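You operate a simulated robot arm through the tools that you are given. There is no shell and no other tool. Be economical: measure what you need, move in short steps, check, and stop when the job is done.

The job below is to be done with a simulated two-armed robot. You get a single attempt, and the scene is never put back.

Task
Uncouple the auger head and save its sand in the moisture tin.
Fine: hold the head while you undo the twist coupler; the coupler goes in the green tray. The head goes in the carry box. Close the tin. Set down upright: auger head.

Only the result counts: the job must be done as asked and must still hold three seconds after the hand-in. Knocking over, shifting, dropping, spilling or breaking anything else fails it.

Robot
Two 7-joint arms with fingered hands on one trunk, on a base that drives. Base frame: it is fixed to the floor where the robot stands at the start and does not move with it; the origin is under the middle of the robot, x ahead of it, y to its left, z up. Units: mm, rad, N and s.
The left shoulder is at the start at [20, 123, 1262], the right one opposite. With the tool pointing down near the work surface each hand reaches from about 100 to 480 mm from the robot's upright axis, wherever it stands, measured 20 degrees to its own side. Places, roughly: green tray [500, -500, 900]; inside of the carry box [500, -700, 900]. Payload 2.4 kg a hand.
The TCP of each hand is the grasp point between the finger pads, 17 mm short of the fingertips. In the tool frame z runs along the fingers and y along their closing line. The gripper opens to 88 mm. The gripper's body begins 47 mm behind the TCP. The gripper is a hand of 3 fingers: y runs from the thumb to the fingers, the wrist lies at [0, 0, -165] in the tool frame, and closing takes about 1.5 s.
Orientation is that of the tool frame in the base frame, as a unit quaternion [x, y, z, w]. With the fingers straight down and closing along the base's y, the tool's x points along the base's -x, its y along +y and its z along -z.

Tools
- The arms move only by the tool apply_moves. It takes "left_steps", "right_steps" or both (then of equal length, played together; a hand with none holds still); each is a list that holds one entry, the list of rows, each a list of 7 numbers: the finger opening in mm, from 0 to 88, then the shift along the base's x, y, z in units of 30 mm (1.0 is 30 mm), then the turn, a rotation vector about the base's x, y, z in units of 5 degrees (1.0 is 5 degrees). In form: [[[gripper, x, y, z, wx, wy, wz], ...]]. A call has 1 to 10 rows; each row shifts and turns the commanded pose from where the row before left it. A call with a number of a shift or a turn outside -1 to 1 is refused whole. A row lasts 0.2 s, in which the tool goes at most 50 mm and 0.15 rad; a call with a longer step from one row to the next is refused whole, and so is a gripper value outside its range. A pose out of reach is approached as far as the arm can. The call stops where the force on the tool passes 90 N (or 10 N more than at its start, if that is more) or the arm is blocked; 0.2 s more then pass. Each finger travels about 45 mm/s and halts on what it meets, pressing with about 30 N; the grip force reading is that of the motor and also rises with nothing between the fingers. The clock runs only during rows and for 0.2 s after the last one: add rows that do not move to give the fingers time. The reply holds the time, the measured pose of the TCP, the force on the tool along the base axes, the opening and the grip force, in the units named above and with some noise, with the torque about the TCP (base axes, N m) and any sound that the robot's microphone picked up.
- Cameras (640 x 400 px; columns grow to the right, rows downward): "scene" is now at [51.2, -6.2, 1724.8]; the picture's right is [-0.02, -1.00, 0.00], its down [-0.81, 0.02, -0.58] and it looks along [0.58, -0.01, -0.81] (base axes); focal length 271 px, centre (320, 200). "left" rides on the left gripper at [-52, 4, -66] in its tool frame; the picture's right is [-0.08, -1.00, 0.00], its down [0.78, -0.07, -0.62] and it looks along [0.62, -0.05, 0.78] (tool axes); focal length 243 px, centre (320, 200). "right" rides on the right gripper at [52, 4, -66] in its tool frame; the picture's right is [-0.08, 1.00, 0.00], its down [-0.78, -0.07, -0.62] and it looks along [-0.62, -0.05, 0.78] (tool axes); focal length 243 px, centre (320, 200). There is no depth. A picture from a camera that has moved, and an enlarged one, comes with that camera's place and axes in the base frame and with its lens. The place of the scene camera against the robot may be out by one fixed shift of up to 25 mm in any direction.
- capture(camera): a new picture of that camera. The clock stands still meanwhile.
- raise_lower(by): slides the trunk up (or, below 0, down) by that many mm; the arms and the scene camera ride with it, the base frame stays. It gives what a move gives, with no picture.
- drive_base(legs): drives the robot by 1 to 6 legs, each [ahead, left, turn to the left] in mm, mm and rad, along the robot's own axes; the way and the turn of a leg run together, so that a leg with both is an arc; at most 1500 mm and 3.142 rad a leg. The arms and the cameras ride along, it lands a little off, and it stops where it bumps. It gives what a move gives.
- set_grasp(shape, hand): the hand has 3 fingers and takes this shape, open, in about a second: jaw (thumb against the fingers, like two jaws); tri (thumb and two fingers); tip (a fingertip pinch); poke (one finger out to press); point (the index stretched); flat (the hand flat); cup (the hand cupped); fist (a fist). The gripper value then closes the fingers along that shape, each until it touches; the sizes above hold for jaw. It gives what a move gives, with no picture.
- pan_tilt(pan, tilt): turns the head with the scene camera to pan (to the left, within 2.094 rad either way) and tilt (down, from -0.506 to 1.204), counted from straight ahead of the robot. It gives what a move gives.
- close_up(camera, box): a new picture of the part [left, top, right, bottom] of that camera's present view, enlarged. The clock stands still meanwhile.
- sign_off(): hands the job in; it is judged then, once.

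Go step by step. Nothing tells you exact positions but the pictures and the camera data: compare them with the known pose of the tool, close in by small moves and look again before you grip or let go. The budget is 120 turns and 100 pictures, counting those below and the enlarged ones. Unless the task says otherwise, let go and move clear before handing in.

The tools are called by a JSON object that holds its "op" and its "data". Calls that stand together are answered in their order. apply_moves: Moves the arms, as the interface text tells. Its arguments: {"type":"object","properties":{"left_steps":{"type":"array"},"right_steps":{"type":"array"}},"required":[]} The other tools are called the same way: raise_lower (by) slides the trunk up or down; set_grasp (shape, hand) gives the hand a shape; drive_base (legs) drives the base; pan_tilt (pan, tilt) turns the head that bears the scene camera; capture (camera) takes a picture; close_up (camera, box) takes an enlarged picture of a part of a camera's view; sign_off () hands the job in.

At the start:

```text
t: 0.0
left_tcp_pos: [323.3, 45.8, 1277.6]
left_tool_rot: [0.0, 1.0, -0.001, 0.001]
left_contact_force: [0.3, -0.3, 0.9]
left_moment: [0.0, 0.01, -0.03]
left_grip_width: 88.0
left_finger_force: 0.0
left_shape: jaw
right_tcp_pos: [268.3, -184.2, 1293.2]
right_tool_rot: [0.0, 1.0, 0.001, 0.0]
right_contact_force: [0.0, 1.0, 0.0]
right_moment: [0.02, -0.02, -0.01]
right_grip_width: 88.1
right_finger_force: 0.1
right_shape: jaw
trunk travel left (down, up): [-475.0, 355.0]
robot x, y, heading: [-0.6, 2.2, -0.001]
head pan, tilt: [-0.024, 0.948]
```

scene: 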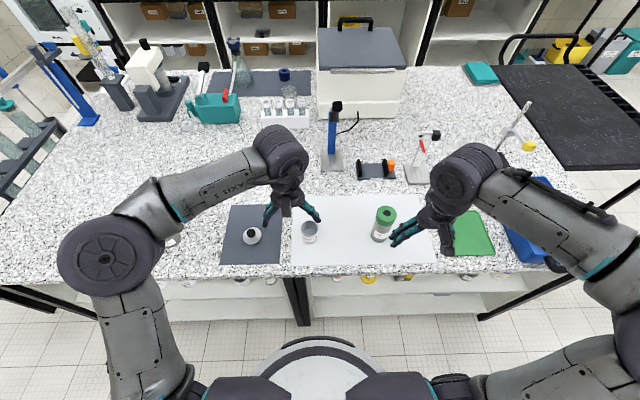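
right: 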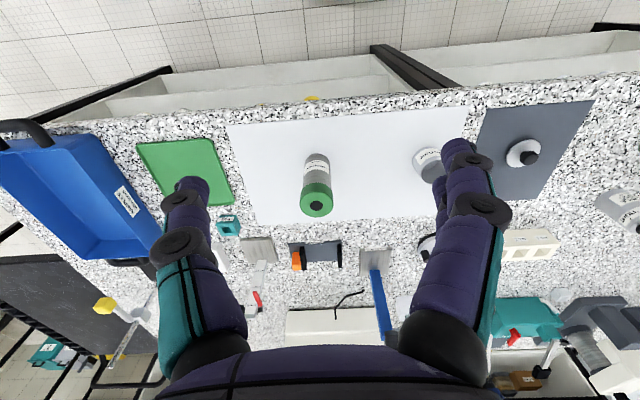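
left: 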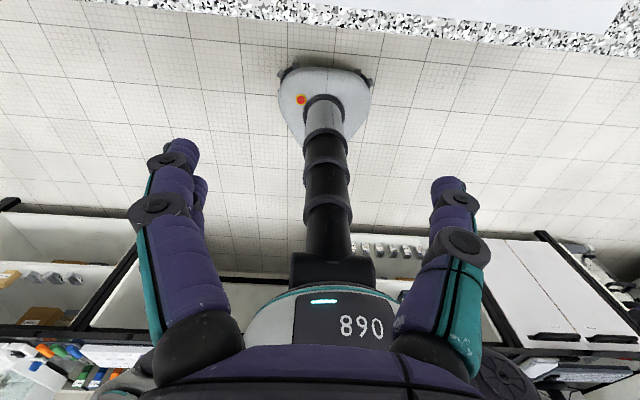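

I see the bench with a white mat holding a tin and a green-topped cylinder (the head with coupler), a dark mat with a lid, a green tray and a blue carry box to the right. I'll enlarge these areas first.

{"op": "close_up", "data": {"camera": "scene", "box": [210, 180, 450, 290]}}

{"op": "close_up", "data": {"camera": "right", "box": [220, 90, 600, 260]}}

{"op": "close_up", "data": {"camera": "right", "box": [0, 100, 260, 280]}}

```text
2.67 times, centred on (330, 235) of scene
camera zoom: at [51.2, -6.2, 1724.8], right [-0.02, -1.0, 0.0], down [-0.81, 0.02, -0.58], along [0.58, -0.01, -0.81], focal length 723 px, centre (293, 107)
```

zoom: 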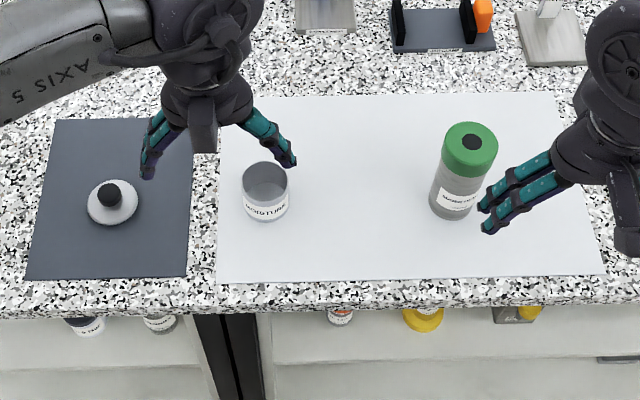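

```text
1.68 times, centred on (410, 175) of right
camera zoom: at [215.9, -180.3, 1359.4], right [0.08, 1.0, 0.0], down [0.78, -0.07, 0.62], along [0.62, -0.05, -0.78], focal length 409 px, centre (168, 242)
```

zoom: 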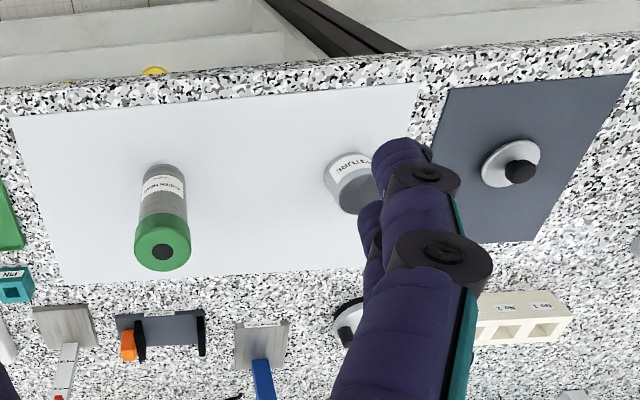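

```text
2.22 times, centred on (130, 190) of right
camera zoom: at [215.9, -180.3, 1359.4], right [0.08, 1.0, 0.0], down [0.78, -0.07, 0.62], along [0.62, -0.05, -0.78], focal length 539 px, centre (742, 222)
```

zoom: 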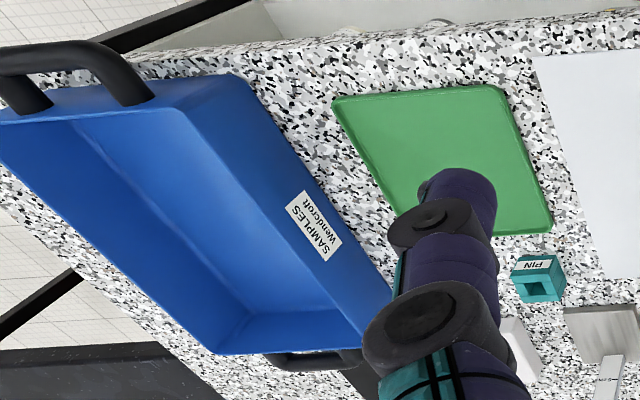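

The head stands at about [480, -210], about 120 mm tall with the green coupler on top. The tin is near [480, 20] and its lid near [480, 220]. I'll drive a little ahead and to the right so both hands can reach the head, then look again.

{"op": "drive_base", "data": {"legs": [[50, -140, 0]]}}

```text
t: 1.4
left_tcp_pos: [373.3, -96.9, 1277.5]
left_tool_rot: [-0.001, 1.0, 0.001, 0.0]
left_contact_force: [1.1, 0.3, 0.4]
left_moment: [0.01, 0.03, 0.01]
left_grip_width: 88.0
left_finger_force: 0.1
left_shape: jaw
right_tcp_pos: [318.9, -326.8, 1291.8]
right_tool_rot: [0.001, 1.0, 0.0, 0.0]
right_contact_force: [1.0, 0.2, 0.2]
right_moment: [0.02, 0.02, 0.0]
right_grip_width: 87.9
right_finger_force: 0.0
right_shape: jaw
trunk travel left (down, up): [-475.0, 355.0]
robot x, y, heading: [47.7, -142.0, -0.004]
head pan, tilt: [-0.024, 0.948]
```

The drive landed well. Next I'll turn the left hand to point ahead, which also puts its camera above the hand looking forward, and move it toward the front of the head.

{"op": "apply_moves", "data": {"left_steps": [[[88, 0.2, 0, -0.3, 0, -1, 0], [88, 0.2, 0, -0.3, 0, -1, 0], [88, 0.2, 0, -0.3, 0, -1, 0], [88, 0.2, 0, -0.3, 0, -1, 0], [88, 0.2, 0, -0.3, 0, -1, 0], [88, 0.2, 0, -0.3, 0, -1, 0], [88, 0.2, 0, -0.3, 0, -1, 0], [88, 0.2, 0, -0.3, 0, -1, 0], [88, 0.2, 0, -0.3, 0, -1, 0]]]}}

{"op": "apply_moves", "data": {"left_steps": [[[88, 0, 0, -0.5, 0, -1, 0], [88, 0, 0, -0.5, 0, -1, 0], [88, 0, 0, -0.5, 0, -1, 0], [88, 0, 0, -0.5, 0, -1, 0], [88, 0, 0, -0.5, 0, -1, 0], [88, 0, 0, -0.5, 0, -1, 0], [88, 0, 0, -0.5, 0, -1, 0], [88, 0, 0, -0.5, 0, -1, 0], [88, 0, 0, -0.5, 0, -1, 0]]]}}

{"op": "capture", "data": {"camera": "left"}}

{"op": "capture", "data": {"camera": "right"}}

{"op": "capture", "data": {"camera": "scene"}}

```text
t: 3.4
left_tcp_pos: [427.8, -93.8, 1197.5]
left_tool_rot: [0.0, 0.924, 0.0, 0.383]
left_contact_force: [0.0, 0.0, 0.3]
left_moment: [0.01, 0.0, -0.02]
left_grip_width: 88.0
left_finger_force: 0.0
left_shape: jaw
right_tcp_pos: [317.7, -325.3, 1292.9]
right_tool_rot: [0.001, 1.0, 0.0, 0.0]
right_contact_force: [0.1, -0.6, 0.2]
right_moment: [0.0, 0.0, -0.01]
right_grip_width: 87.7
right_finger_force: 0.0
right_shape: jaw
trunk travel left (down, up): [-475.0, 355.0]
robot x, y, heading: [50.1, -139.6, -0.001]
head pan, tilt: [-0.024, 0.948]
```

```text
t: 5.4
left_tcp_pos: [427.4, -93.6, 1062.4]
left_tool_rot: [0.0, 0.706, 0.0, 0.708]
left_contact_force: [0.8, -0.5, -0.1]
left_moment: [0.0, -0.01, -0.03]
left_grip_width: 87.8
left_finger_force: 0.1
left_shape: jaw
right_tcp_pos: [318.0, -325.0, 1293.2]
right_tool_rot: [0.002, 1.0, 0.001, 0.0]
right_contact_force: [-0.6, -1.1, 0.3]
right_moment: [-0.01, 0.0, -0.03]
right_grip_width: 87.9
right_finger_force: 0.1
right_shape: jaw
trunk travel left (down, up): [-475.0, 355.0]
robot x, y, heading: [50.2, -139.9, -0.006]
head pan, tilt: [-0.024, 0.948]
```

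```text
93 pictures are left
camera left: at [359.5, -89.2, 1113.8], right [0.0, -1.0, 0.09], down [-0.62, -0.07, -0.78], along [0.79, -0.05, -0.62], focal length 243 px, centre (320, 200)
```

left: 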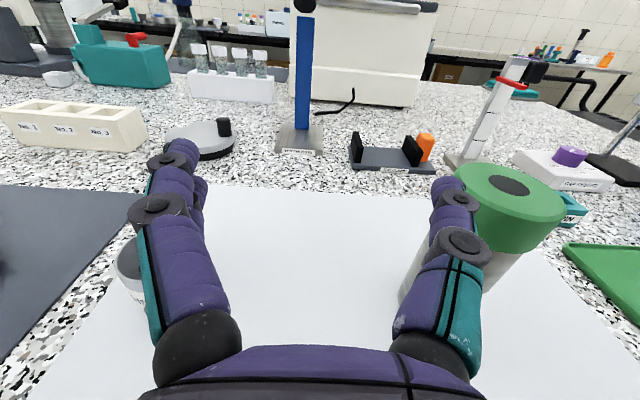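

```text
92 pictures are left
camera right: at [265.5, -320.3, 1359.4], right [0.09, 1.0, 0.0], down [0.78, -0.07, 0.62], along [0.62, -0.05, -0.78], focal length 243 px, centre (320, 200)
```

right: 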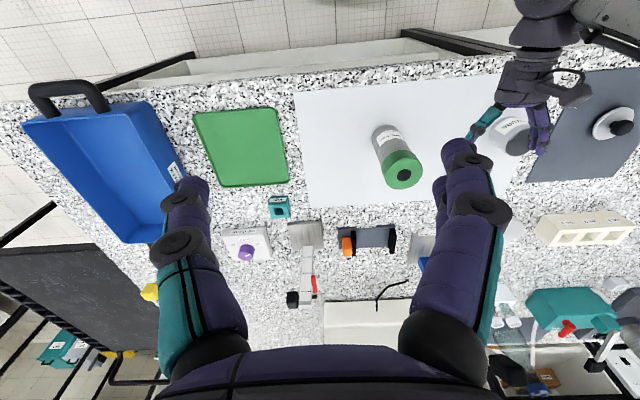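

```text
91 pictures are left
camera scene: at [101.2, -146.0, 1724.8], right [-0.03, -1.0, 0.0], down [-0.81, 0.02, -0.58], along [0.58, -0.02, -0.81], focal length 271 px, centre (320, 200)
```

scene: 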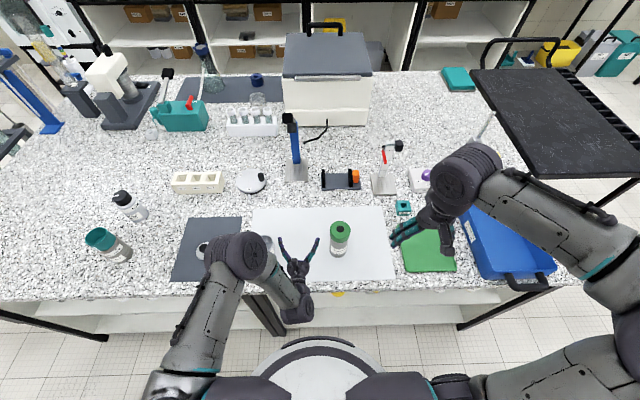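

Two views put the coupler top at about [479, -208, 1041], with the bench near z 905. I'll bring the left hand in front of the head and look at it from close range.

{"op": "apply_moves", "data": {"left_steps": [[[88, -0.7, 0, 0, 0, 0, 0], [88, -0.7, -0.8, 0, 0, 0, 0], [88, 0, -1, -0.4, 0, 0, 0], [88, 0, -1, -0.6, 0, 0, 0], [88, 0, -1, -0.6, 0, 0, 0], [88, 0, 0, -0.6, 0, 0, 0]]]}}

{"op": "capture", "data": {"camera": "left"}}

{"op": "close_up", "data": {"camera": "right", "box": [320, 80, 480, 200]}}

```text
t: 6.8
left_tcp_pos: [384.4, -210.3, 996.9]
left_tool_rot: [0.0, 0.706, 0.001, 0.708]
left_contact_force: [0.1, 0.4, -1.0]
left_moment: [0.02, 0.0, 0.0]
left_grip_width: 87.9
left_finger_force: 0.0
left_shape: jaw
right_tcp_pos: [317.9, -324.5, 1292.9]
right_tool_rot: [0.0, 1.0, 0.0, 0.0]
right_contact_force: [0.5, -0.3, 0.9]
right_moment: [-0.01, -0.01, 0.01]
right_grip_width: 87.7
right_finger_force: 0.0
right_shape: jaw
trunk travel left (down, up): [-475.0, 355.0]
robot x, y, heading: [49.3, -139.6, -0.002]
head pan, tilt: [-0.024, 0.948]
```

```text
90 pictures are left
camera left: at [317.4, -205.0, 1048.3], right [0.0, -1.0, 0.08], down [-0.62, -0.07, -0.78], along [0.78, -0.05, -0.62], focal length 243 px, centre (320, 200)
```

left: 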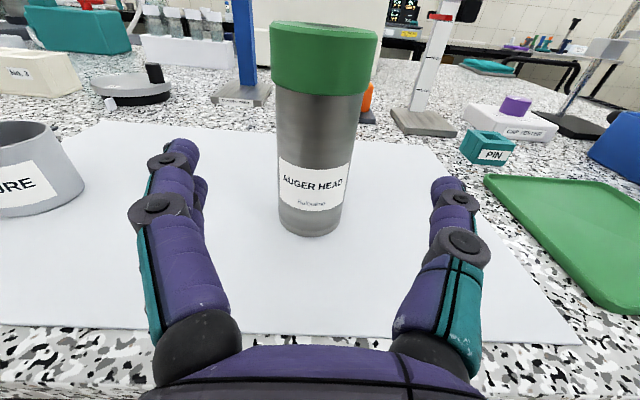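

```text
3.33 times, centred on (400, 140) of right
camera zoom: at [265.4, -320.4, 1359.4], right [0.09, 1.0, 0.0], down [0.78, -0.07, 0.62], along [0.62, -0.05, -0.78], focal length 809 px, centre (53, 400)
```

zoom: 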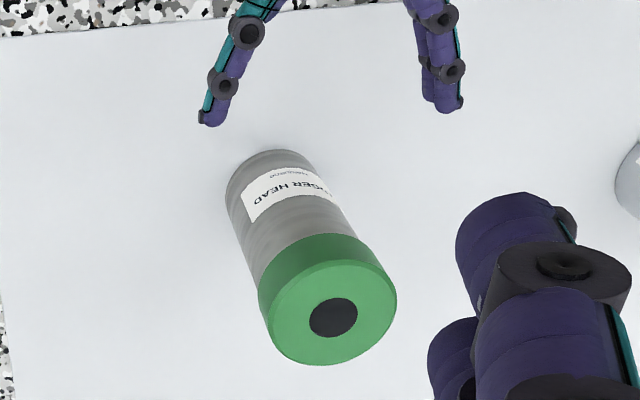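

The body spans z 904–1014, the coupler is 1014–1041, and the axis is near [479, -209]. I'll move the left hand in around the body at z≈955 without closing yet.

{"op": "apply_moves", "data": {"left_steps": [[[88, 0, 0.05, -0.7, 0, 0, 0], [88, 0, 0, -0.7, 0, 0, 0], [88, 0.6, 0, 0, 0, 0, 0], [88, 0.6, 0, 0, 0, 0, 0], [88, 0.6, 0, 0, 0, 0, 0], [88, 0.6, 0, 0, 0, 0, 0], [88, 0.6, 0, 0, 0, 0, 0]]]}}

{"op": "capture", "data": {"camera": "left"}}

{"op": "close_up", "data": {"camera": "right", "box": [320, 40, 520, 200]}}

```text
t: 8.4
left_tcp_pos: [468.6, -214.4, 959.1]
left_tool_rot: [-0.004, 0.705, -0.015, 0.709]
left_contact_force: [0.1, 0.7, -0.2]
left_moment: [-0.01, -0.03, 0.0]
left_grip_width: 88.0
left_finger_force: 0.0
left_shape: jaw
left hand out of reach, approached as far as the arm can: row 7
right_tcp_pos: [317.6, -325.8, 1293.4]
right_tool_rot: [0.001, 1.0, 0.001, 0.001]
right_contact_force: [-0.3, -0.9, 0.4]
right_moment: [-0.01, 0.05, -0.03]
right_grip_width: 88.0
right_finger_force: 0.1
right_shape: jaw
trunk travel left (down, up): [-475.0, 355.0]
robot x, y, heading: [47.2, -139.2, -0.003]
head pan, tilt: [-0.024, 0.948]
```

```text
88 pictures are left
camera left: at [401.0, -206.4, 1010.5], right [-0.02, -0.99, 0.11], down [-0.62, -0.08, -0.78], along [0.79, -0.08, -0.61], focal length 243 px, centre (320, 200)
```

left: 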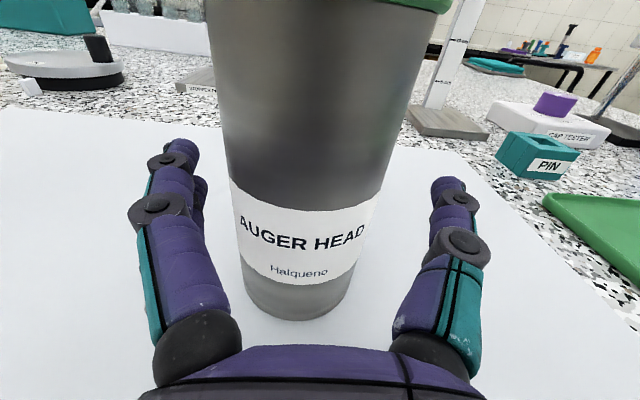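

```text
2.50 times, centred on (420, 120) of right
camera zoom: at [265.2, -320.5, 1359.4], right [0.09, 1.0, 0.0], down [0.78, -0.07, 0.62], along [0.62, -0.05, -0.78], focal length 606 px, centre (70, 400)
```

zoom: 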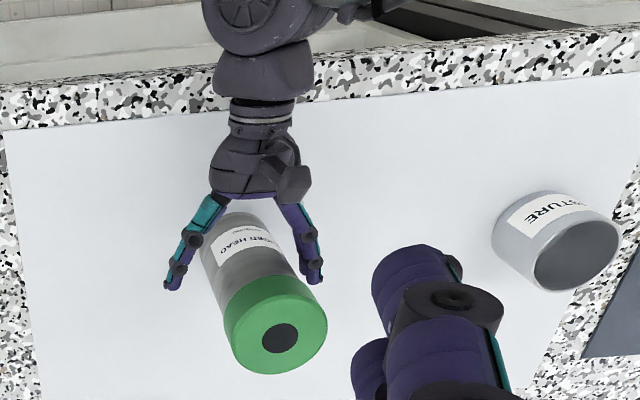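

The left arm is at its reach limit just short of the head's axis. I'll back off, lower the trunk 110 mm to gain reach, and come in again.

{"op": "apply_moves", "data": {"left_steps": [[[88, -1, 0, 0, 0, 0, 0], [88, -1, 0, 0, 0, 0, 0], [88, -1, 0, 0, 0, 0, 0], [88, 0, 0, 1, 0, 0, 0], [88, 0, 0, 1, 0, 0, 0], [88, 0, 0, 1, 0, 0, 0], [88, 0, 0, 0.8, 0, 0, 0]]]}}

{"op": "raise_lower", "data": {"by": -110}}

```text
t: 10.0
left_tcp_pos: [383.8, -207.4, 1067.9]
left_tool_rot: [0.001, 0.706, 0.0, 0.708]
left_contact_force: [0.8, 0.1, -0.2]
left_moment: [-0.03, -0.04, 0.02]
left_grip_width: 87.6
left_finger_force: 0.0
left_shape: jaw
right_tcp_pos: [319.6, -325.3, 1292.5]
right_tool_rot: [0.001, 1.0, 0.0, 0.0]
right_contact_force: [-0.3, 0.8, -0.1]
right_moment: [0.01, -0.01, 0.03]
right_grip_width: 88.1
right_finger_force: 0.1
right_shape: jaw
trunk travel left (down, up): [-475.0, 355.0]
robot x, y, heading: [50.2, -140.0, -0.004]
head pan, tilt: [-0.024, 0.948]
```

```text
t: 11.4
left_tcp_pos: [383.6, -207.7, 957.9]
left_tool_rot: [0.0, 0.707, 0.0, 0.708]
left_contact_force: [-0.1, -0.6, 0.5]
left_moment: [0.0, -0.02, -0.02]
left_grip_width: 87.8
left_finger_force: 0.1
left_shape: jaw
right_tcp_pos: [317.1, -325.6, 1183.3]
right_tool_rot: [0.001, 1.0, 0.0, 0.002]
right_contact_force: [0.1, 0.3, 0.3]
right_moment: [-0.01, 0.0, 0.01]
right_grip_width: 87.8
right_finger_force: 0.0
right_shape: jaw
trunk travel left (down, up): [-365.0, 465.0]
robot x, y, heading: [52.7, -139.9, 0.003]
head pan, tilt: [-0.024, 0.948]
```

{"op": "apply_moves", "data": {"left_steps": [[[88, 0.6, 0, 0, 0, 0, 0], [88, 0.6, 0, -0.1, 0, 0, 0], [88, 0.6, 0, 0, 0, 0, 0], [88, 0.6, -0.05, 0, 0, 0, 0], [88, 0.6, 0, 0, 0, 0, 0], [88, 0.1, 0, 0, 0, 0, 0]]]}}

{"op": "capture", "data": {"camera": "left"}}

{"op": "capture", "data": {"camera": "right"}}

```text
t: 12.8
left_tcp_pos: [478.4, -208.1, 954.9]
left_tool_rot: [0.0, 0.707, 0.001, 0.708]
left_contact_force: [-0.6, -0.1, 0.7]
left_moment: [0.0, 0.0, 0.0]
left_grip_width: 87.9
left_finger_force: 0.2
left_shape: jaw
right_tcp_pos: [319.5, -324.0, 1184.2]
right_tool_rot: [0.001, 1.0, 0.0, 0.0]
right_contact_force: [-0.4, 0.1, -0.4]
right_moment: [-0.03, -0.02, 0.02]
right_grip_width: 88.1
right_finger_force: 0.1
right_shape: jaw
trunk travel left (down, up): [-365.0, 465.0]
robot x, y, heading: [51.7, -136.2, -0.005]
head pan, tilt: [-0.024, 0.948]
```

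```text
86 pictures are left
camera left: at [410.8, -203.7, 1007.0], right [0.0, -1.0, 0.08], down [-0.62, -0.07, -0.78], along [0.78, -0.05, -0.62], focal length 243 px, centre (320, 200)
```

left: 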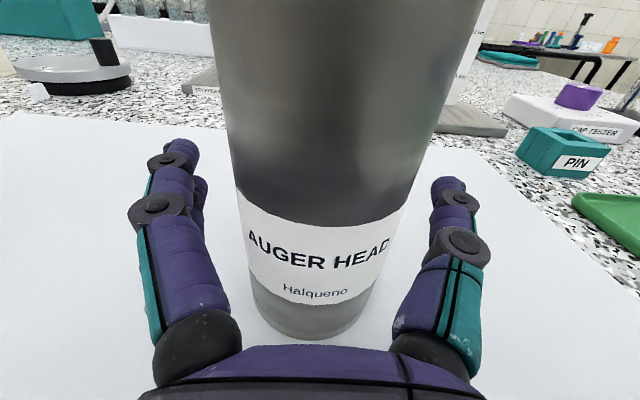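

```text
85 pictures are left
camera right: at [265.4, -320.4, 1249.4], right [0.09, 1.0, 0.0], down [0.78, -0.07, 0.62], along [0.62, -0.05, -0.78], focal length 243 px, centre (320, 200)
```

right: 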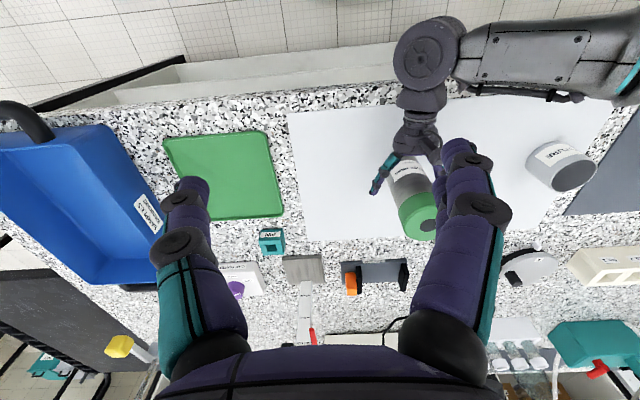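

The head sits centred between the left fingers. I'll close the left hand on it, and at the same time move the right hand above the coupler.

{"op": "apply_moves", "data": {"left_steps": [[[60, 0, 0, 0, 0, 0, 0], [50, 0, 0, 0, 0, 0, 0], [40, 0, 0, 0, 0, 0, 0], [40, 0, 0, 0, 0, 0, 0], [40, 0, 0, 0, 0, 0, 0], [40, 0, 0, 0, 0, 0, 0], [40, 0, 0, 0, 0, 0, 0], [40, 0, 0, 0, 0, 0, 0], [40, 0, 0, 0, 0, 0, 0]]]}}

{"op": "apply_moves", "data": {"right_steps": [[[88, 0.8, 0.6, 0, 0, 0, 0], [88, 0.8, 0.6, -0.3, 0, 0, 0], [88, 0.8, 0.6, -0.3, 0, 0, 0], [88, 0.8, 0.6, -0.3, 0, 0, 0], [88, 0.8, 0.6, -0.3, 0, 0, 0], [88, 0.7, 0.4, -0.3, 0, 0, 0], [88, 0.3, 0.3, -0.3, 0, 0, 0]]]}}

{"op": "capture", "data": {"camera": "right"}}

{"op": "capture", "data": {"camera": "scene"}}

```text
t: 14.8
left_tcp_pos: [476.2, -209.4, 955.0]
left_tool_rot: [0.0, 0.707, 0.0, 0.707]
left_contact_force: [0.9, 0.2, -0.6]
left_moment: [0.01, -0.01, 0.02]
left_grip_width: 45.2
left_finger_force: 29.8
left_shape: jaw
right_tcp_pos: [317.9, -325.5, 1181.6]
right_tool_rot: [0.001, 1.0, -0.001, 0.0]
right_contact_force: [0.5, -0.1, -0.1]
right_moment: [0.01, -0.01, -0.01]
right_grip_width: 88.1
right_finger_force: 0.0
right_shape: jaw
trunk travel left (down, up): [-365.0, 465.0]
robot x, y, heading: [50.9, -140.6, -0.002]
head pan, tilt: [-0.024, 0.948]
```

```text
t: 16.4
left_tcp_pos: [477.4, -208.0, 955.8]
left_tool_rot: [0.0, 0.707, 0.0, 0.708]
left_contact_force: [-0.2, -0.4, 0.8]
left_moment: [0.01, -0.01, 0.01]
left_grip_width: 45.1
left_finger_force: 29.7
left_shape: jaw
right_tcp_pos: [468.1, -212.6, 1128.8]
right_tool_rot: [-0.001, 1.0, 0.0, 0.001]
right_contact_force: [0.2, -0.7, -0.1]
right_moment: [0.02, -0.01, 0.0]
right_grip_width: 88.1
right_finger_force: 0.0
right_shape: jaw
trunk travel left (down, up): [-365.0, 465.0]
robot x, y, heading: [48.8, -138.9, -0.003]
head pan, tilt: [-0.024, 0.948]
```

```text
84 pictures are left
camera right: at [415.1, -208.9, 1195.0], right [0.09, 1.0, 0.0], down [0.78, -0.07, 0.62], along [0.62, -0.05, -0.78], focal length 243 px, centre (320, 200)
```

right: 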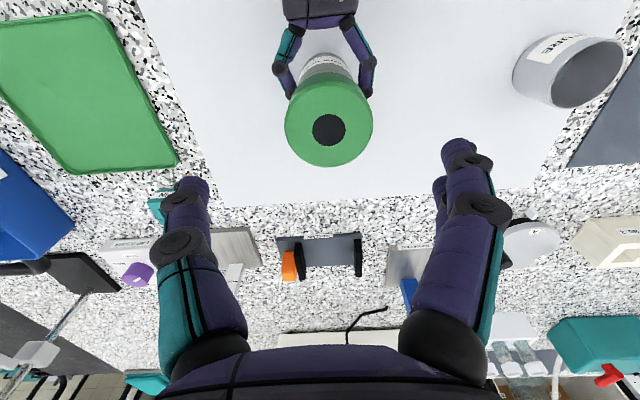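

```text
83 pictures are left
camera scene: at [101.0, -146.0, 1614.8], right [-0.03, -1.0, 0.0], down [-0.81, 0.02, -0.58], along [0.58, -0.02, -0.81], focal length 271 px, centre (320, 200)
```

scene: 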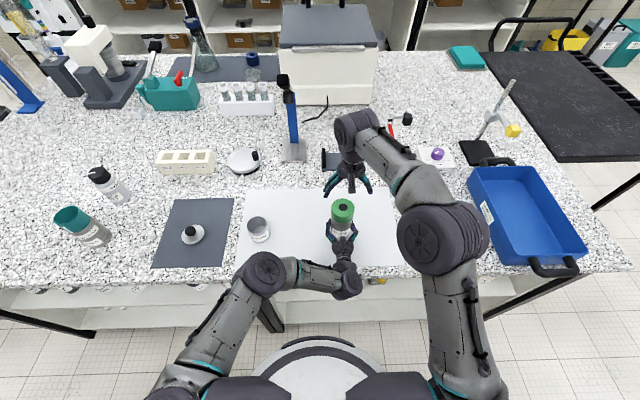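

The left hand grips the body firmly and the coupler axis reads [479, -208]. I'll pre-turn the right hand clockwise to gain travel, line it up over the coupler, and come down part of the way.

{"op": "apply_moves", "data": {"right_steps": [[[88, 0.36, 0.14, 0, 0, 0, -1], [88, 0, 0, 0, 0, 0, -1], [88, 0, 0, -0.2, 0, 0, -1], [88, 0, 0, -0.3, 0, 0, -1], [88, 0, 0, -0.3, 0, 0, -1], [88, 0, 0, -0.3, 0, 0, -1], [88, 0, 0, -0.3, 0, 0, -1], [88, 0, 0, -0.3, 0, 0, -1]]]}}

{"op": "capture", "data": {"camera": "right"}}

```text
t: 18.2
left_tcp_pos: [478.9, -209.0, 955.7]
left_tool_rot: [0.001, 0.707, 0.0, 0.707]
left_contact_force: [1.0, -1.5, -1.0]
left_moment: [0.02, 0.01, -0.01]
left_grip_width: 45.4
left_finger_force: 30.1
left_shape: jaw
right_tcp_pos: [478.0, -210.6, 1078.6]
right_tool_rot: [0.343, 0.939, 0.0, 0.0]
right_contact_force: [-0.4, -0.2, 0.0]
right_moment: [-0.02, -0.01, -0.02]
right_grip_width: 87.7
right_finger_force: 0.1
right_shape: jaw
trunk travel left (down, up): [-365.0, 465.0]
robot x, y, heading: [51.6, -141.3, 0.003]
head pan, tilt: [-0.024, 0.948]
```

```text
82 pictures are left
camera right: at [441.1, -172.8, 1144.6], right [0.71, 0.71, 0.0], down [0.55, -0.55, 0.62], along [0.44, -0.44, -0.78], focal length 243 px, centre (320, 200)
```

right: 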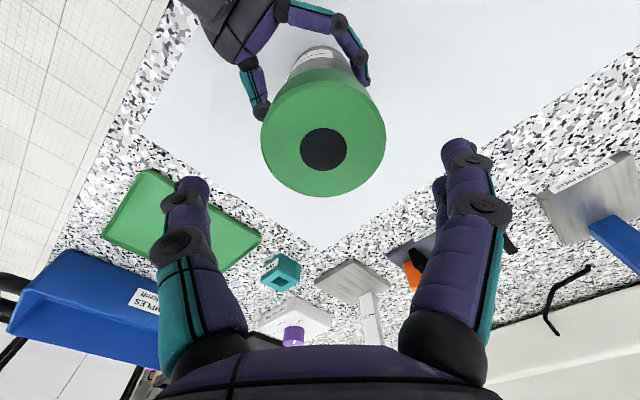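

Aligned. Now I'll go down to the coupler and close the right hand on it.

{"op": "apply_moves", "data": {"right_steps": [[[88, 0.02, 0.06, -0.5, 0, 0, 0], [88, 0, 0, -0.5, 0, 0, 0], [88, 0, 0, -0.5, 0, 0, 0], [70, 0, 0, 0, 0, 0, 0], [40, 0, 0, 0, 0, 0, 0], [40, 0, 0, 0, 0, 0, 0], [40, 0, 0, 0, 0, 0, 0], [40, 0, 0, 0, 0, 0, 0], [40, 0, 0, 0, 0, 0, 0], [40, 0, 0, 0, 0, 0, 0]]]}}

{"op": "capture", "data": {"camera": "right"}}

{"op": "capture", "data": {"camera": "left"}}

```text
t: 20.4
left_tcp_pos: [477.8, -209.4, 955.6]
left_tool_rot: [0.0, 0.707, 0.0, 0.708]
left_contact_force: [1.9, 0.5, 0.2]
left_moment: [-0.01, 0.0, 0.03]
left_grip_width: 44.9
left_finger_force: 30.2
left_shape: jaw
right_tcp_pos: [480.2, -208.6, 1032.9]
right_tool_rot: [0.343, 0.939, 0.0, 0.0]
right_contact_force: [-2.3, -0.4, 0.2]
right_moment: [0.02, 0.01, -0.03]
right_grip_width: 52.0
right_finger_force: 29.6
right_shape: jaw
trunk travel left (down, up): [-365.0, 465.0]
robot x, y, heading: [47.8, -140.7, -0.0]
head pan, tilt: [-0.024, 0.948]
```

```text
81 pictures are left
camera right: at [442.3, -170.6, 1099.4], right [0.71, 0.71, 0.0], down [0.55, -0.55, 0.62], along [0.44, -0.44, -0.78], focal length 243 px, centre (320, 200)
```

right: 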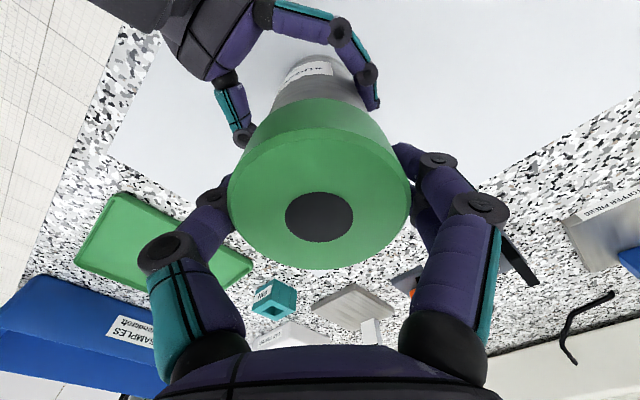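

```text
80 pictures are left
camera left: at [410.6, -203.8, 1006.9], right [0.0, -1.0, 0.08], down [-0.62, -0.07, -0.78], along [0.78, -0.05, -0.62], focal length 243 px, centre (320, 200)
```

left: 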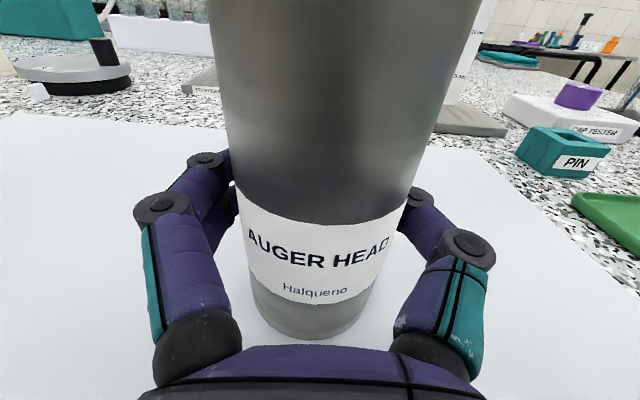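

Both hands grip. I'll try a short counter-clockwise twist and watch the torque.

{"op": "apply_moves", "data": {"right_steps": [[[40, 0, 0, 0, 0, 0, 1], [40, 0, 0, 0, 0, 0, 1], [40, 0, 0, 0, 0, 0, 1], [40, 0, 0, 0, 0, 0, 0]]]}}

```text
t: 21.4
left_tcp_pos: [477.8, -208.7, 954.9]
left_tool_rot: [0.0, 0.707, 0.001, 0.707]
left_contact_force: [2.3, 1.0, 0.8]
left_moment: [-0.04, 0.01, 0.13]
left_grip_width: 45.2
left_finger_force: 30.1
left_shape: jaw
right_tcp_pos: [479.5, -207.9, 1032.7]
right_tool_rot: [0.216, 0.976, 0.0, -0.001]
right_contact_force: [-2.1, -1.0, 0.5]
right_moment: [0.04, 0.02, -0.01]
right_grip_width: 51.9
right_finger_force: 30.2
right_shape: jaw
trunk travel left (down, up): [-365.0, 465.0]
robot x, y, heading: [52.2, -141.2, 0.001]
head pan, tilt: [-0.024, 0.948]
```

It turns with little torque. I'll keep twisting, listening for a click and watching the vertical force.

{"op": "apply_moves", "data": {"right_steps": [[[40, 0, 0, 0, 0, 0, 1], [40, 0, 0, 0, 0, 0, 1], [40, 0, 0, 0, 0, 0, 1], [40, 0, 0, 0, 0, 0, 1], [40, 0, 0, 0, 0, 0, 1], [40, 0, 0, 0, 0, 0, 1], [40, 0, 0, 0, 0, 0, 1], [40, 0, 0, 0, 0, 0, 1], [40, 0, 0, 0, 0, 0, 0]]]}}

{"op": "capture", "data": {"camera": "right"}}

{"op": "capture", "data": {"camera": "left"}}

```text
t: 23.4
left_tcp_pos: [477.0, -208.7, 955.3]
left_tool_rot: [0.001, 0.706, 0.0, 0.708]
left_contact_force: [1.9, 3.8, 0.5]
left_moment: [-0.06, 0.02, 0.13]
left_grip_width: 45.2
left_finger_force: 30.4
left_shape: jaw
right_tcp_pos: [478.5, -206.2, 1033.1]
right_tool_rot: [-0.13, 0.992, 0.001, 0.0]
right_contact_force: [-1.4, -3.5, 2.8]
right_moment: [-0.07, 0.06, -0.09]
right_grip_width: 51.5
right_finger_force: 30.1
right_shape: jaw
trunk travel left (down, up): [-365.0, 465.0]
robot x, y, heading: [49.6, -140.4, -0.001]
head pan, tilt: [-0.024, 0.948]
```

```text
79 pictures are left
camera right: at [427.0, -216.7, 1099.6], right [-0.18, 0.98, 0.0], down [0.77, 0.14, 0.62], along [0.61, 0.11, -0.78], focal length 243 px, centre (320, 200)
```

right: 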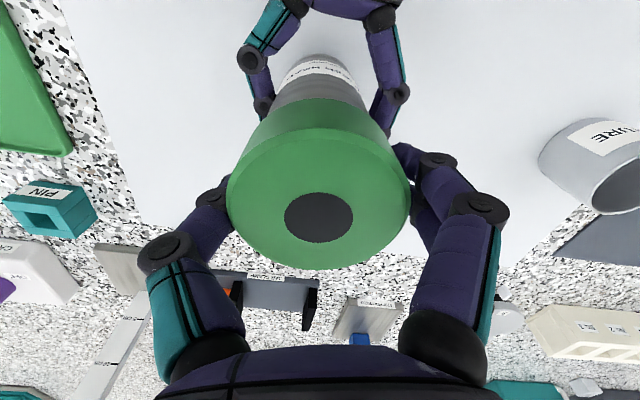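

```text
78 pictures are left
camera left: at [410.4, -203.7, 1007.0], right [0.0, -1.0, 0.08], down [-0.62, -0.07, -0.78], along [0.78, -0.05, -0.62], focal length 243 px, centre (320, 200)
```

left: 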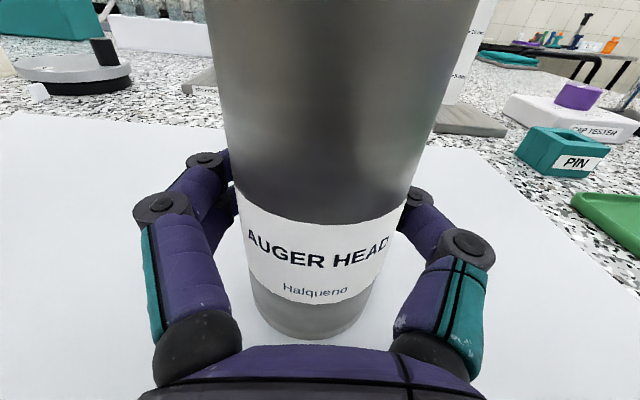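

The head stays still while the coupler turns, and a small upward push is appearing on the right hand. I'll keep turning.

{"op": "apply_moves", "data": {"right_steps": [[[40, 0, 0, 0, 0, 0, 1], [40, 0, 0, 0, 0, 0, 1], [40, 0, 0, 0, 0, 0, 1], [40, 0, 0, 0, 0, 0, 1], [40, 0, 0, 0, 0, 0, 1], [40, 0, 0, 0, 0, 0, 1], [40, 0, 0, 0, 0, 0, 1], [40, 0, 0, 0, 0, 0, 0]]]}}

```text
t: 25.2
left_tcp_pos: [477.0, -208.2, 955.9]
left_tool_rot: [-0.001, 0.706, 0.001, 0.708]
left_contact_force: [3.6, 4.8, -0.5]
left_moment: [-0.09, 0.02, 0.09]
left_grip_width: 45.3
left_finger_force: 30.2
left_shape: jaw
right_tcp_pos: [479.8, -207.0, 1031.8]
right_tool_rot: [-0.422, 0.906, 0.001, 0.0]
right_contact_force: [-2.5, -5.5, 8.9]
right_moment: [-0.03, 0.08, -0.03]
right_grip_width: 51.5
right_finger_force: 30.0
right_shape: jaw
trunk travel left (down, up): [-365.0, 465.0]
robot x, y, heading: [47.8, -139.8, 0.0]
head pan, tilt: [-0.024, 0.948]
```

The upward push grows with rotation, so this is a thread. I'll follow it up by 2 mm and check.

{"op": "apply_moves", "data": {"right_steps": [[[40, 0, 0, 0.07, 0, 0, 0], [40, 0, 0, 0, 0, 0, 0]]]}}

{"op": "apply_moves", "data": {"right_steps": [[[40, 0, 0, 0.07, 0, 0, 0], [40, 0, 0, 0, 0, 0, 0]]]}}

```text
t: 25.8
left_tcp_pos: [477.5, -208.5, 956.6]
left_tool_rot: [0.0, 0.707, 0.0, 0.708]
left_contact_force: [1.6, 4.7, 1.2]
left_moment: [-0.11, 0.01, 0.05]
left_grip_width: 45.3
left_finger_force: 29.6
left_shape: jaw
right_tcp_pos: [480.3, -207.7, 1034.4]
right_tool_rot: [-0.423, 0.906, 0.0, 0.0]
right_contact_force: [-1.1, -3.5, 0.6]
right_moment: [-0.01, 0.08, 0.0]
right_grip_width: 51.5
right_finger_force: 30.1
right_shape: jaw
trunk travel left (down, up): [-365.0, 465.0]
robot x, y, heading: [51.2, -142.3, 0.004]
head pan, tilt: [-0.024, 0.948]
```

```text
t: 26.4
left_tcp_pos: [477.4, -209.8, 954.9]
left_tool_rot: [0.001, 0.706, 0.0, 0.708]
left_contact_force: [0.6, 0.2, 1.9]
left_moment: [0.04, -0.01, 0.0]
left_grip_width: 45.2
left_finger_force: 30.0
left_shape: jaw
right_tcp_pos: [480.5, -207.6, 1036.4]
right_tool_rot: [-0.422, 0.906, 0.001, 0.001]
right_contact_force: [0.3, 0.1, -0.2]
right_moment: [0.0, 0.02, -0.02]
right_grip_width: 51.8
right_finger_force: 30.4
right_shape: jaw
trunk travel left (down, up): [-365.0, 465.0]
robot x, y, heading: [53.2, -139.3, 0.005]
head pan, tilt: [-0.024, 0.948]
```

All forces dropped to zero, so the coupler seems free. I'll lift slowly and check.

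{"op": "apply_moves", "data": {"right_steps": [[[40, 0, 0, 0.1, 0, 0, 0], [40, 0, 0, 0.1, 0, 0, 0], [40, 0, 0, 0, 0, 0, 0]]]}}

{"op": "capture", "data": {"camera": "right"}}

```text
t: 27.2
left_tcp_pos: [477.7, -209.0, 954.7]
left_tool_rot: [0.0, 0.706, 0.001, 0.708]
left_contact_force: [0.5, -1.2, 0.7]
left_moment: [0.03, -0.03, -0.04]
left_grip_width: 45.2
left_finger_force: 30.0
left_shape: jaw
right_tcp_pos: [480.0, -207.8, 1041.7]
right_tool_rot: [-0.422, 0.907, 0.001, 0.001]
right_contact_force: [0.3, -1.0, -0.6]
right_moment: [0.03, -0.01, -0.01]
right_grip_width: 51.9
right_finger_force: 29.9
right_shape: jaw
trunk travel left (down, up): [-365.0, 465.0]
robot x, y, heading: [50.6, -139.6, -0.006]
head pan, tilt: [-0.024, 0.948]
```

```text
77 pictures are left
camera right: at [442.0, -244.9, 1109.4], right [-0.71, 0.71, 0.0], down [0.55, 0.55, 0.62], along [0.44, 0.44, -0.78], focal length 243 px, centre (320, 200)
```

right: 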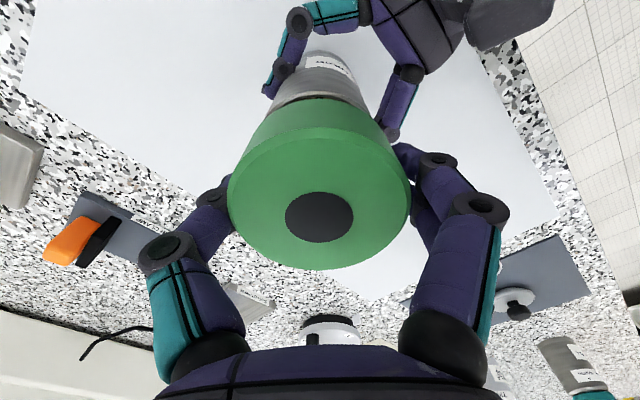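

The coupler is separating cleanly. I'll lift it straight up and look into the head.

{"op": "apply_moves", "data": {"right_steps": [[[40, 0, 0, 0.3, 0, 0, 0], [40, 0, 0, 0.5, 0, 0, 0], [40, 0, 0, 0.7, 0, 0, 0], [40, 0, 0, 0.8, 0, 0, 0], [40, 0, -0.3, 0.8, 0, 0, 0], [40, 0, -0.8, 0.5, 0, 0, 0], [40, 0, -1, 0, 0, 0, 0], [40, 0, -1, 0, 0, 0, 0]]]}}

{"op": "capture", "data": {"camera": "scene"}}

{"op": "close_up", "data": {"camera": "right", "box": [240, 0, 640, 250]}}

```text
t: 29.0
left_tcp_pos: [478.5, -208.5, 955.3]
left_tool_rot: [0.001, 0.707, 0.0, 0.708]
left_contact_force: [-1.2, -0.6, 1.0]
left_moment: [0.03, -0.03, 0.0]
left_grip_width: 45.2
left_finger_force: 30.3
left_shape: jaw
right_tcp_pos: [477.9, -300.9, 1149.8]
right_tool_rot: [-0.422, 0.907, 0.001, 0.001]
right_contact_force: [0.3, 0.0, -1.6]
right_moment: [0.03, -0.01, -0.02]
right_grip_width: 51.8
right_finger_force: 30.0
right_shape: jaw
trunk travel left (down, up): [-365.0, 465.0]
robot x, y, heading: [49.5, -140.7, -0.0]
head pan, tilt: [-0.024, 0.948]
```

```text
76 pictures are left
camera scene: at [101.1, -146.1, 1614.8], right [-0.03, -1.0, 0.0], down [-0.81, 0.02, -0.58], along [0.58, -0.02, -0.81], focal length 271 px, centre (320, 200)
```

scene: 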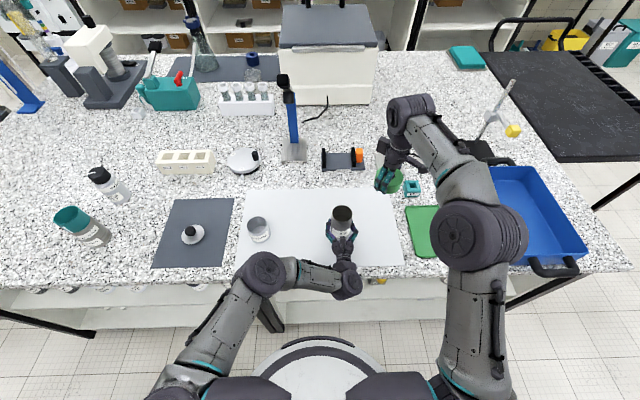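

```text
1.60 times, centred on (440, 125) of right
camera zoom: at [441.3, -338.2, 1217.0], right [-0.71, 0.71, 0.0], down [0.55, 0.55, 0.62], along [0.44, 0.44, -0.78], focal length 388 px, centre (128, 320)
```

zoom: 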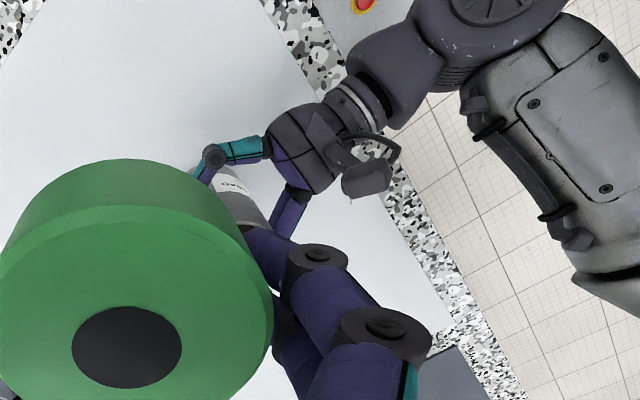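

The coupler is free and in the right hand, which will keep holding it for now. I'll look into the head and get a better fix on the tin before pouring.

{"op": "close_up", "data": {"camera": "scene", "box": [230, 180, 390, 280]}}

{"op": "close_up", "data": {"camera": "scene", "box": [140, 130, 300, 270]}}

```text
4.00 times, centred on (310, 230) of scene
camera zoom: at [101.1, -146.1, 1614.8], right [-0.03, -1.0, 0.0], down [-0.81, 0.02, -0.58], along [0.58, -0.02, -0.81], focal length 1084 px, centre (360, 80)
```

zoom: 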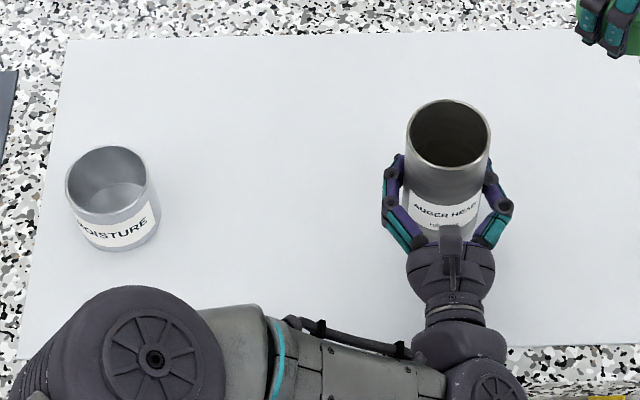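

```text
2.86 times, centred on (220, 200) of scene
camera zoom: at [101.1, -146.1, 1614.8], right [-0.03, -1.0, 0.0], down [-0.81, 0.02, -0.58], along [0.58, -0.02, -0.81], focal length 774 px, centre (606, 200)
```

zoom: 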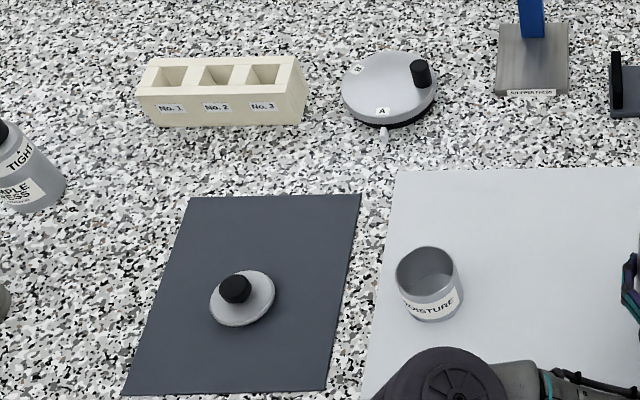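

The head is open with sand inside, and the tin mouth is near [485, 29, 956]. I'll lift the head straight up and carry it level to just short of the tin.

{"op": "apply_moves", "data": {"left_steps": [[[40, 0, 0, 0.3, 0, 0, 0], [40, 0, 0, 0.5, 0, 0, 0], [40, 0, 0, 0.6, 0, 0, 0], [40, 0, 0.3, 0.4, 0, 0, 0], [40, 0, 0.6, 0.2, 0, 0, 0], [40, 0, 0.7, 0, 0, 0, 0], [40, 0, 0.7, 0, 0, 0, 0], [40, 0, 0.5, 0, 0, 0, 0], [40, 0, 0.3, 0, 0, 0, 0], [40, 0, 0, 0, 0, 0, 0]]]}}

{"op": "capture", "data": {"camera": "left"}}

{"op": "close_up", "data": {"camera": "scene", "box": [230, 180, 390, 280]}}

```text
t: 31.2
left_tcp_pos: [477.6, -116.2, 1015.3]
left_tool_rot: [0.001, 0.707, 0.0, 0.708]
left_contact_force: [-0.1, 0.4, -4.8]
left_moment: [-0.03, 0.02, 0.01]
left_grip_width: 44.5
left_finger_force: 29.8
left_shape: jaw
right_tcp_pos: [479.0, -299.4, 1151.0]
right_tool_rot: [-0.422, 0.907, 0.001, 0.0]
right_contact_force: [0.0, -0.3, -1.0]
right_moment: [0.0, -0.02, 0.01]
right_grip_width: 51.7
right_finger_force: 29.9
right_shape: jaw
trunk travel left (down, up): [-365.0, 465.0]
robot x, y, heading: [49.6, -139.4, -0.003]
head pan, tilt: [-0.024, 0.948]
```

```text
72 pictures are left
camera left: at [411.4, -110.1, 1066.8], right [0.0, -1.0, 0.08], down [-0.62, -0.07, -0.78], along [0.78, -0.05, -0.62], focal length 243 px, centre (320, 200)
```

left: 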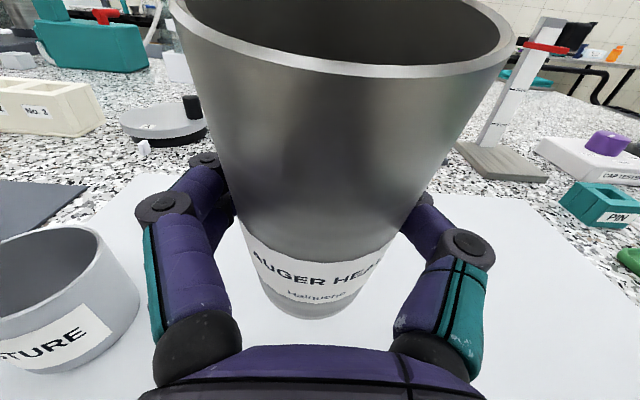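

```text
4.00 times, centred on (310, 230) of scene
camera zoom: at [101.7, -145.9, 1614.8], right [-0.03, -1.0, 0.0], down [-0.81, 0.02, -0.58], along [0.58, -0.02, -0.81], focal length 1084 px, centre (360, 80)
```

zoom: 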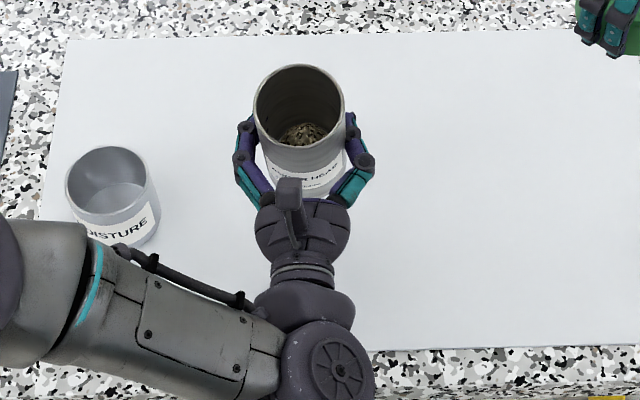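

The head seems to sit several mm lower in the grip than before, so it may have slipped during the lift. I'll wait briefly and look again to see whether it is still creeping.

{"op": "apply_moves", "data": {"left_steps": [[[40, 0, 0, 0, 0, 0, 0], [40, 0, 0, 0, 0, 0, 0], [40, 0, 0, 0, 0, 0, 0], [40, 0, 0, 0, 0, 0, 0], [40, 0, 0, 0, 0, 0, 0], [40, 0, 0, 0, 0, 0, 0], [40, 0, 0, 0, 0, 0, 0], [40, 0, 0, 0, 0, 0, 0], [40, 0, 0, 0, 0, 0, 0], [40, 0, 0, 0, 0, 0, 0]]]}}

{"op": "capture", "data": {"camera": "left"}}

```text
t: 33.4
left_tcp_pos: [479.0, -116.0, 1016.2]
left_tool_rot: [0.001, 0.707, 0.0, 0.708]
left_contact_force: [-0.2, -0.1, -4.9]
left_moment: [0.02, 0.02, -0.02]
left_grip_width: 44.8
left_finger_force: 30.1
left_shape: jaw
right_tcp_pos: [480.4, -300.7, 1149.9]
right_tool_rot: [-0.422, 0.906, 0.0, 0.0]
right_contact_force: [-0.5, -0.1, -1.0]
right_moment: [-0.04, -0.01, 0.02]
right_grip_width: 51.7
right_finger_force: 29.7
right_shape: jaw
trunk travel left (down, up): [-365.0, 465.0]
robot x, y, heading: [47.9, -141.2, 0.0]
head pan, tilt: [-0.024, 0.948]
```

```text
70 pictures are left
camera left: at [411.4, -110.3, 1066.7], right [0.0, -1.0, 0.08], down [-0.62, -0.07, -0.78], along [0.78, -0.05, -0.62], focal length 243 px, centre (320, 200)
```

left: 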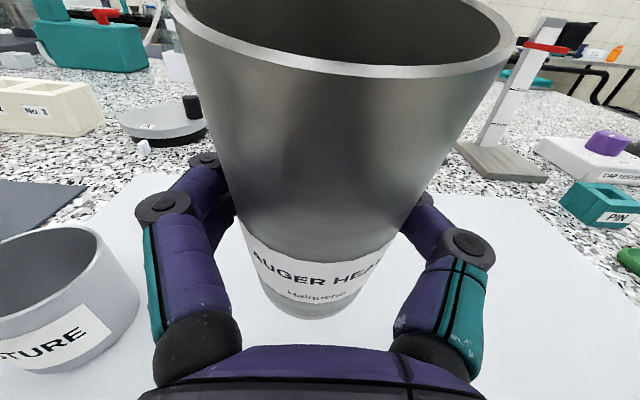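

It is stable: the head didn't slide, it pitched about 16° toward the robot within the grip. I'll counter-pitch the hand by 16° to bring the head upright and check.

{"op": "apply_moves", "data": {"left_steps": [[[40, 0, 0, 0, 0, 0.5, 0], [40, 0, 0, 0, 0, 0.5, 0], [40, 0, 0, 0, 0, 0.5, 0], [40, 0, 0, 0, 0, 0.5, 0], [40, 0, 0, 0, 0, 0.5, 0], [40, 0, 0, 0, 0, 0.5, 0], [40, 0, 0, 0, 0, 0.2, 0], [40, 0, 0, 0, 0, 0, 0]]]}}

{"op": "capture", "data": {"camera": "left"}}

{"op": "close_up", "data": {"camera": "scene", "box": [230, 180, 390, 280]}}

```text
t: 35.2
left_tcp_pos: [478.1, -115.7, 1013.9]
left_tool_rot: [0.0, 0.799, 0.0, 0.602]
left_contact_force: [0.3, -0.5, -4.8]
left_moment: [-0.02, 0.02, -0.01]
left_grip_width: 44.5
left_finger_force: 30.0
left_shape: jaw
right_tcp_pos: [478.7, -301.2, 1150.9]
right_tool_rot: [-0.422, 0.907, 0.0, 0.0]
right_contact_force: [-0.3, -0.1, -1.3]
right_moment: [0.01, -0.01, 0.01]
right_grip_width: 51.8
right_finger_force: 29.7
right_shape: jaw
trunk travel left (down, up): [-365.0, 465.0]
robot x, y, heading: [49.4, -141.5, -0.003]
head pan, tilt: [-0.024, 0.948]
```

```text
69 pictures are left
camera left: at [427.8, -110.6, 1082.7], right [0.02, -1.0, 0.08], down [-0.81, -0.07, -0.58], along [0.58, -0.05, -0.81], focal length 243 px, centre (320, 200)
```

left: 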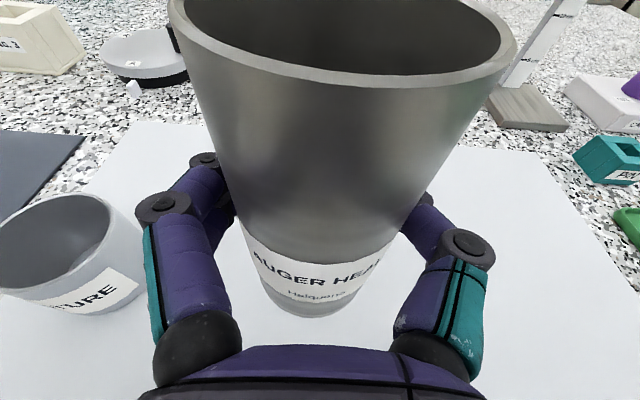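

```text
4.00 times, centred on (310, 230) of scene
camera zoom: at [101.7, -145.8, 1614.8], right [-0.03, -1.0, 0.0], down [-0.81, 0.02, -0.58], along [0.58, -0.02, -0.81], focal length 1084 px, centre (360, 80)
```

zoom: 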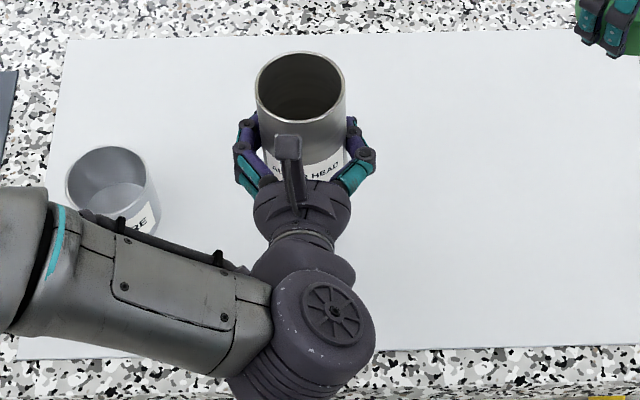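

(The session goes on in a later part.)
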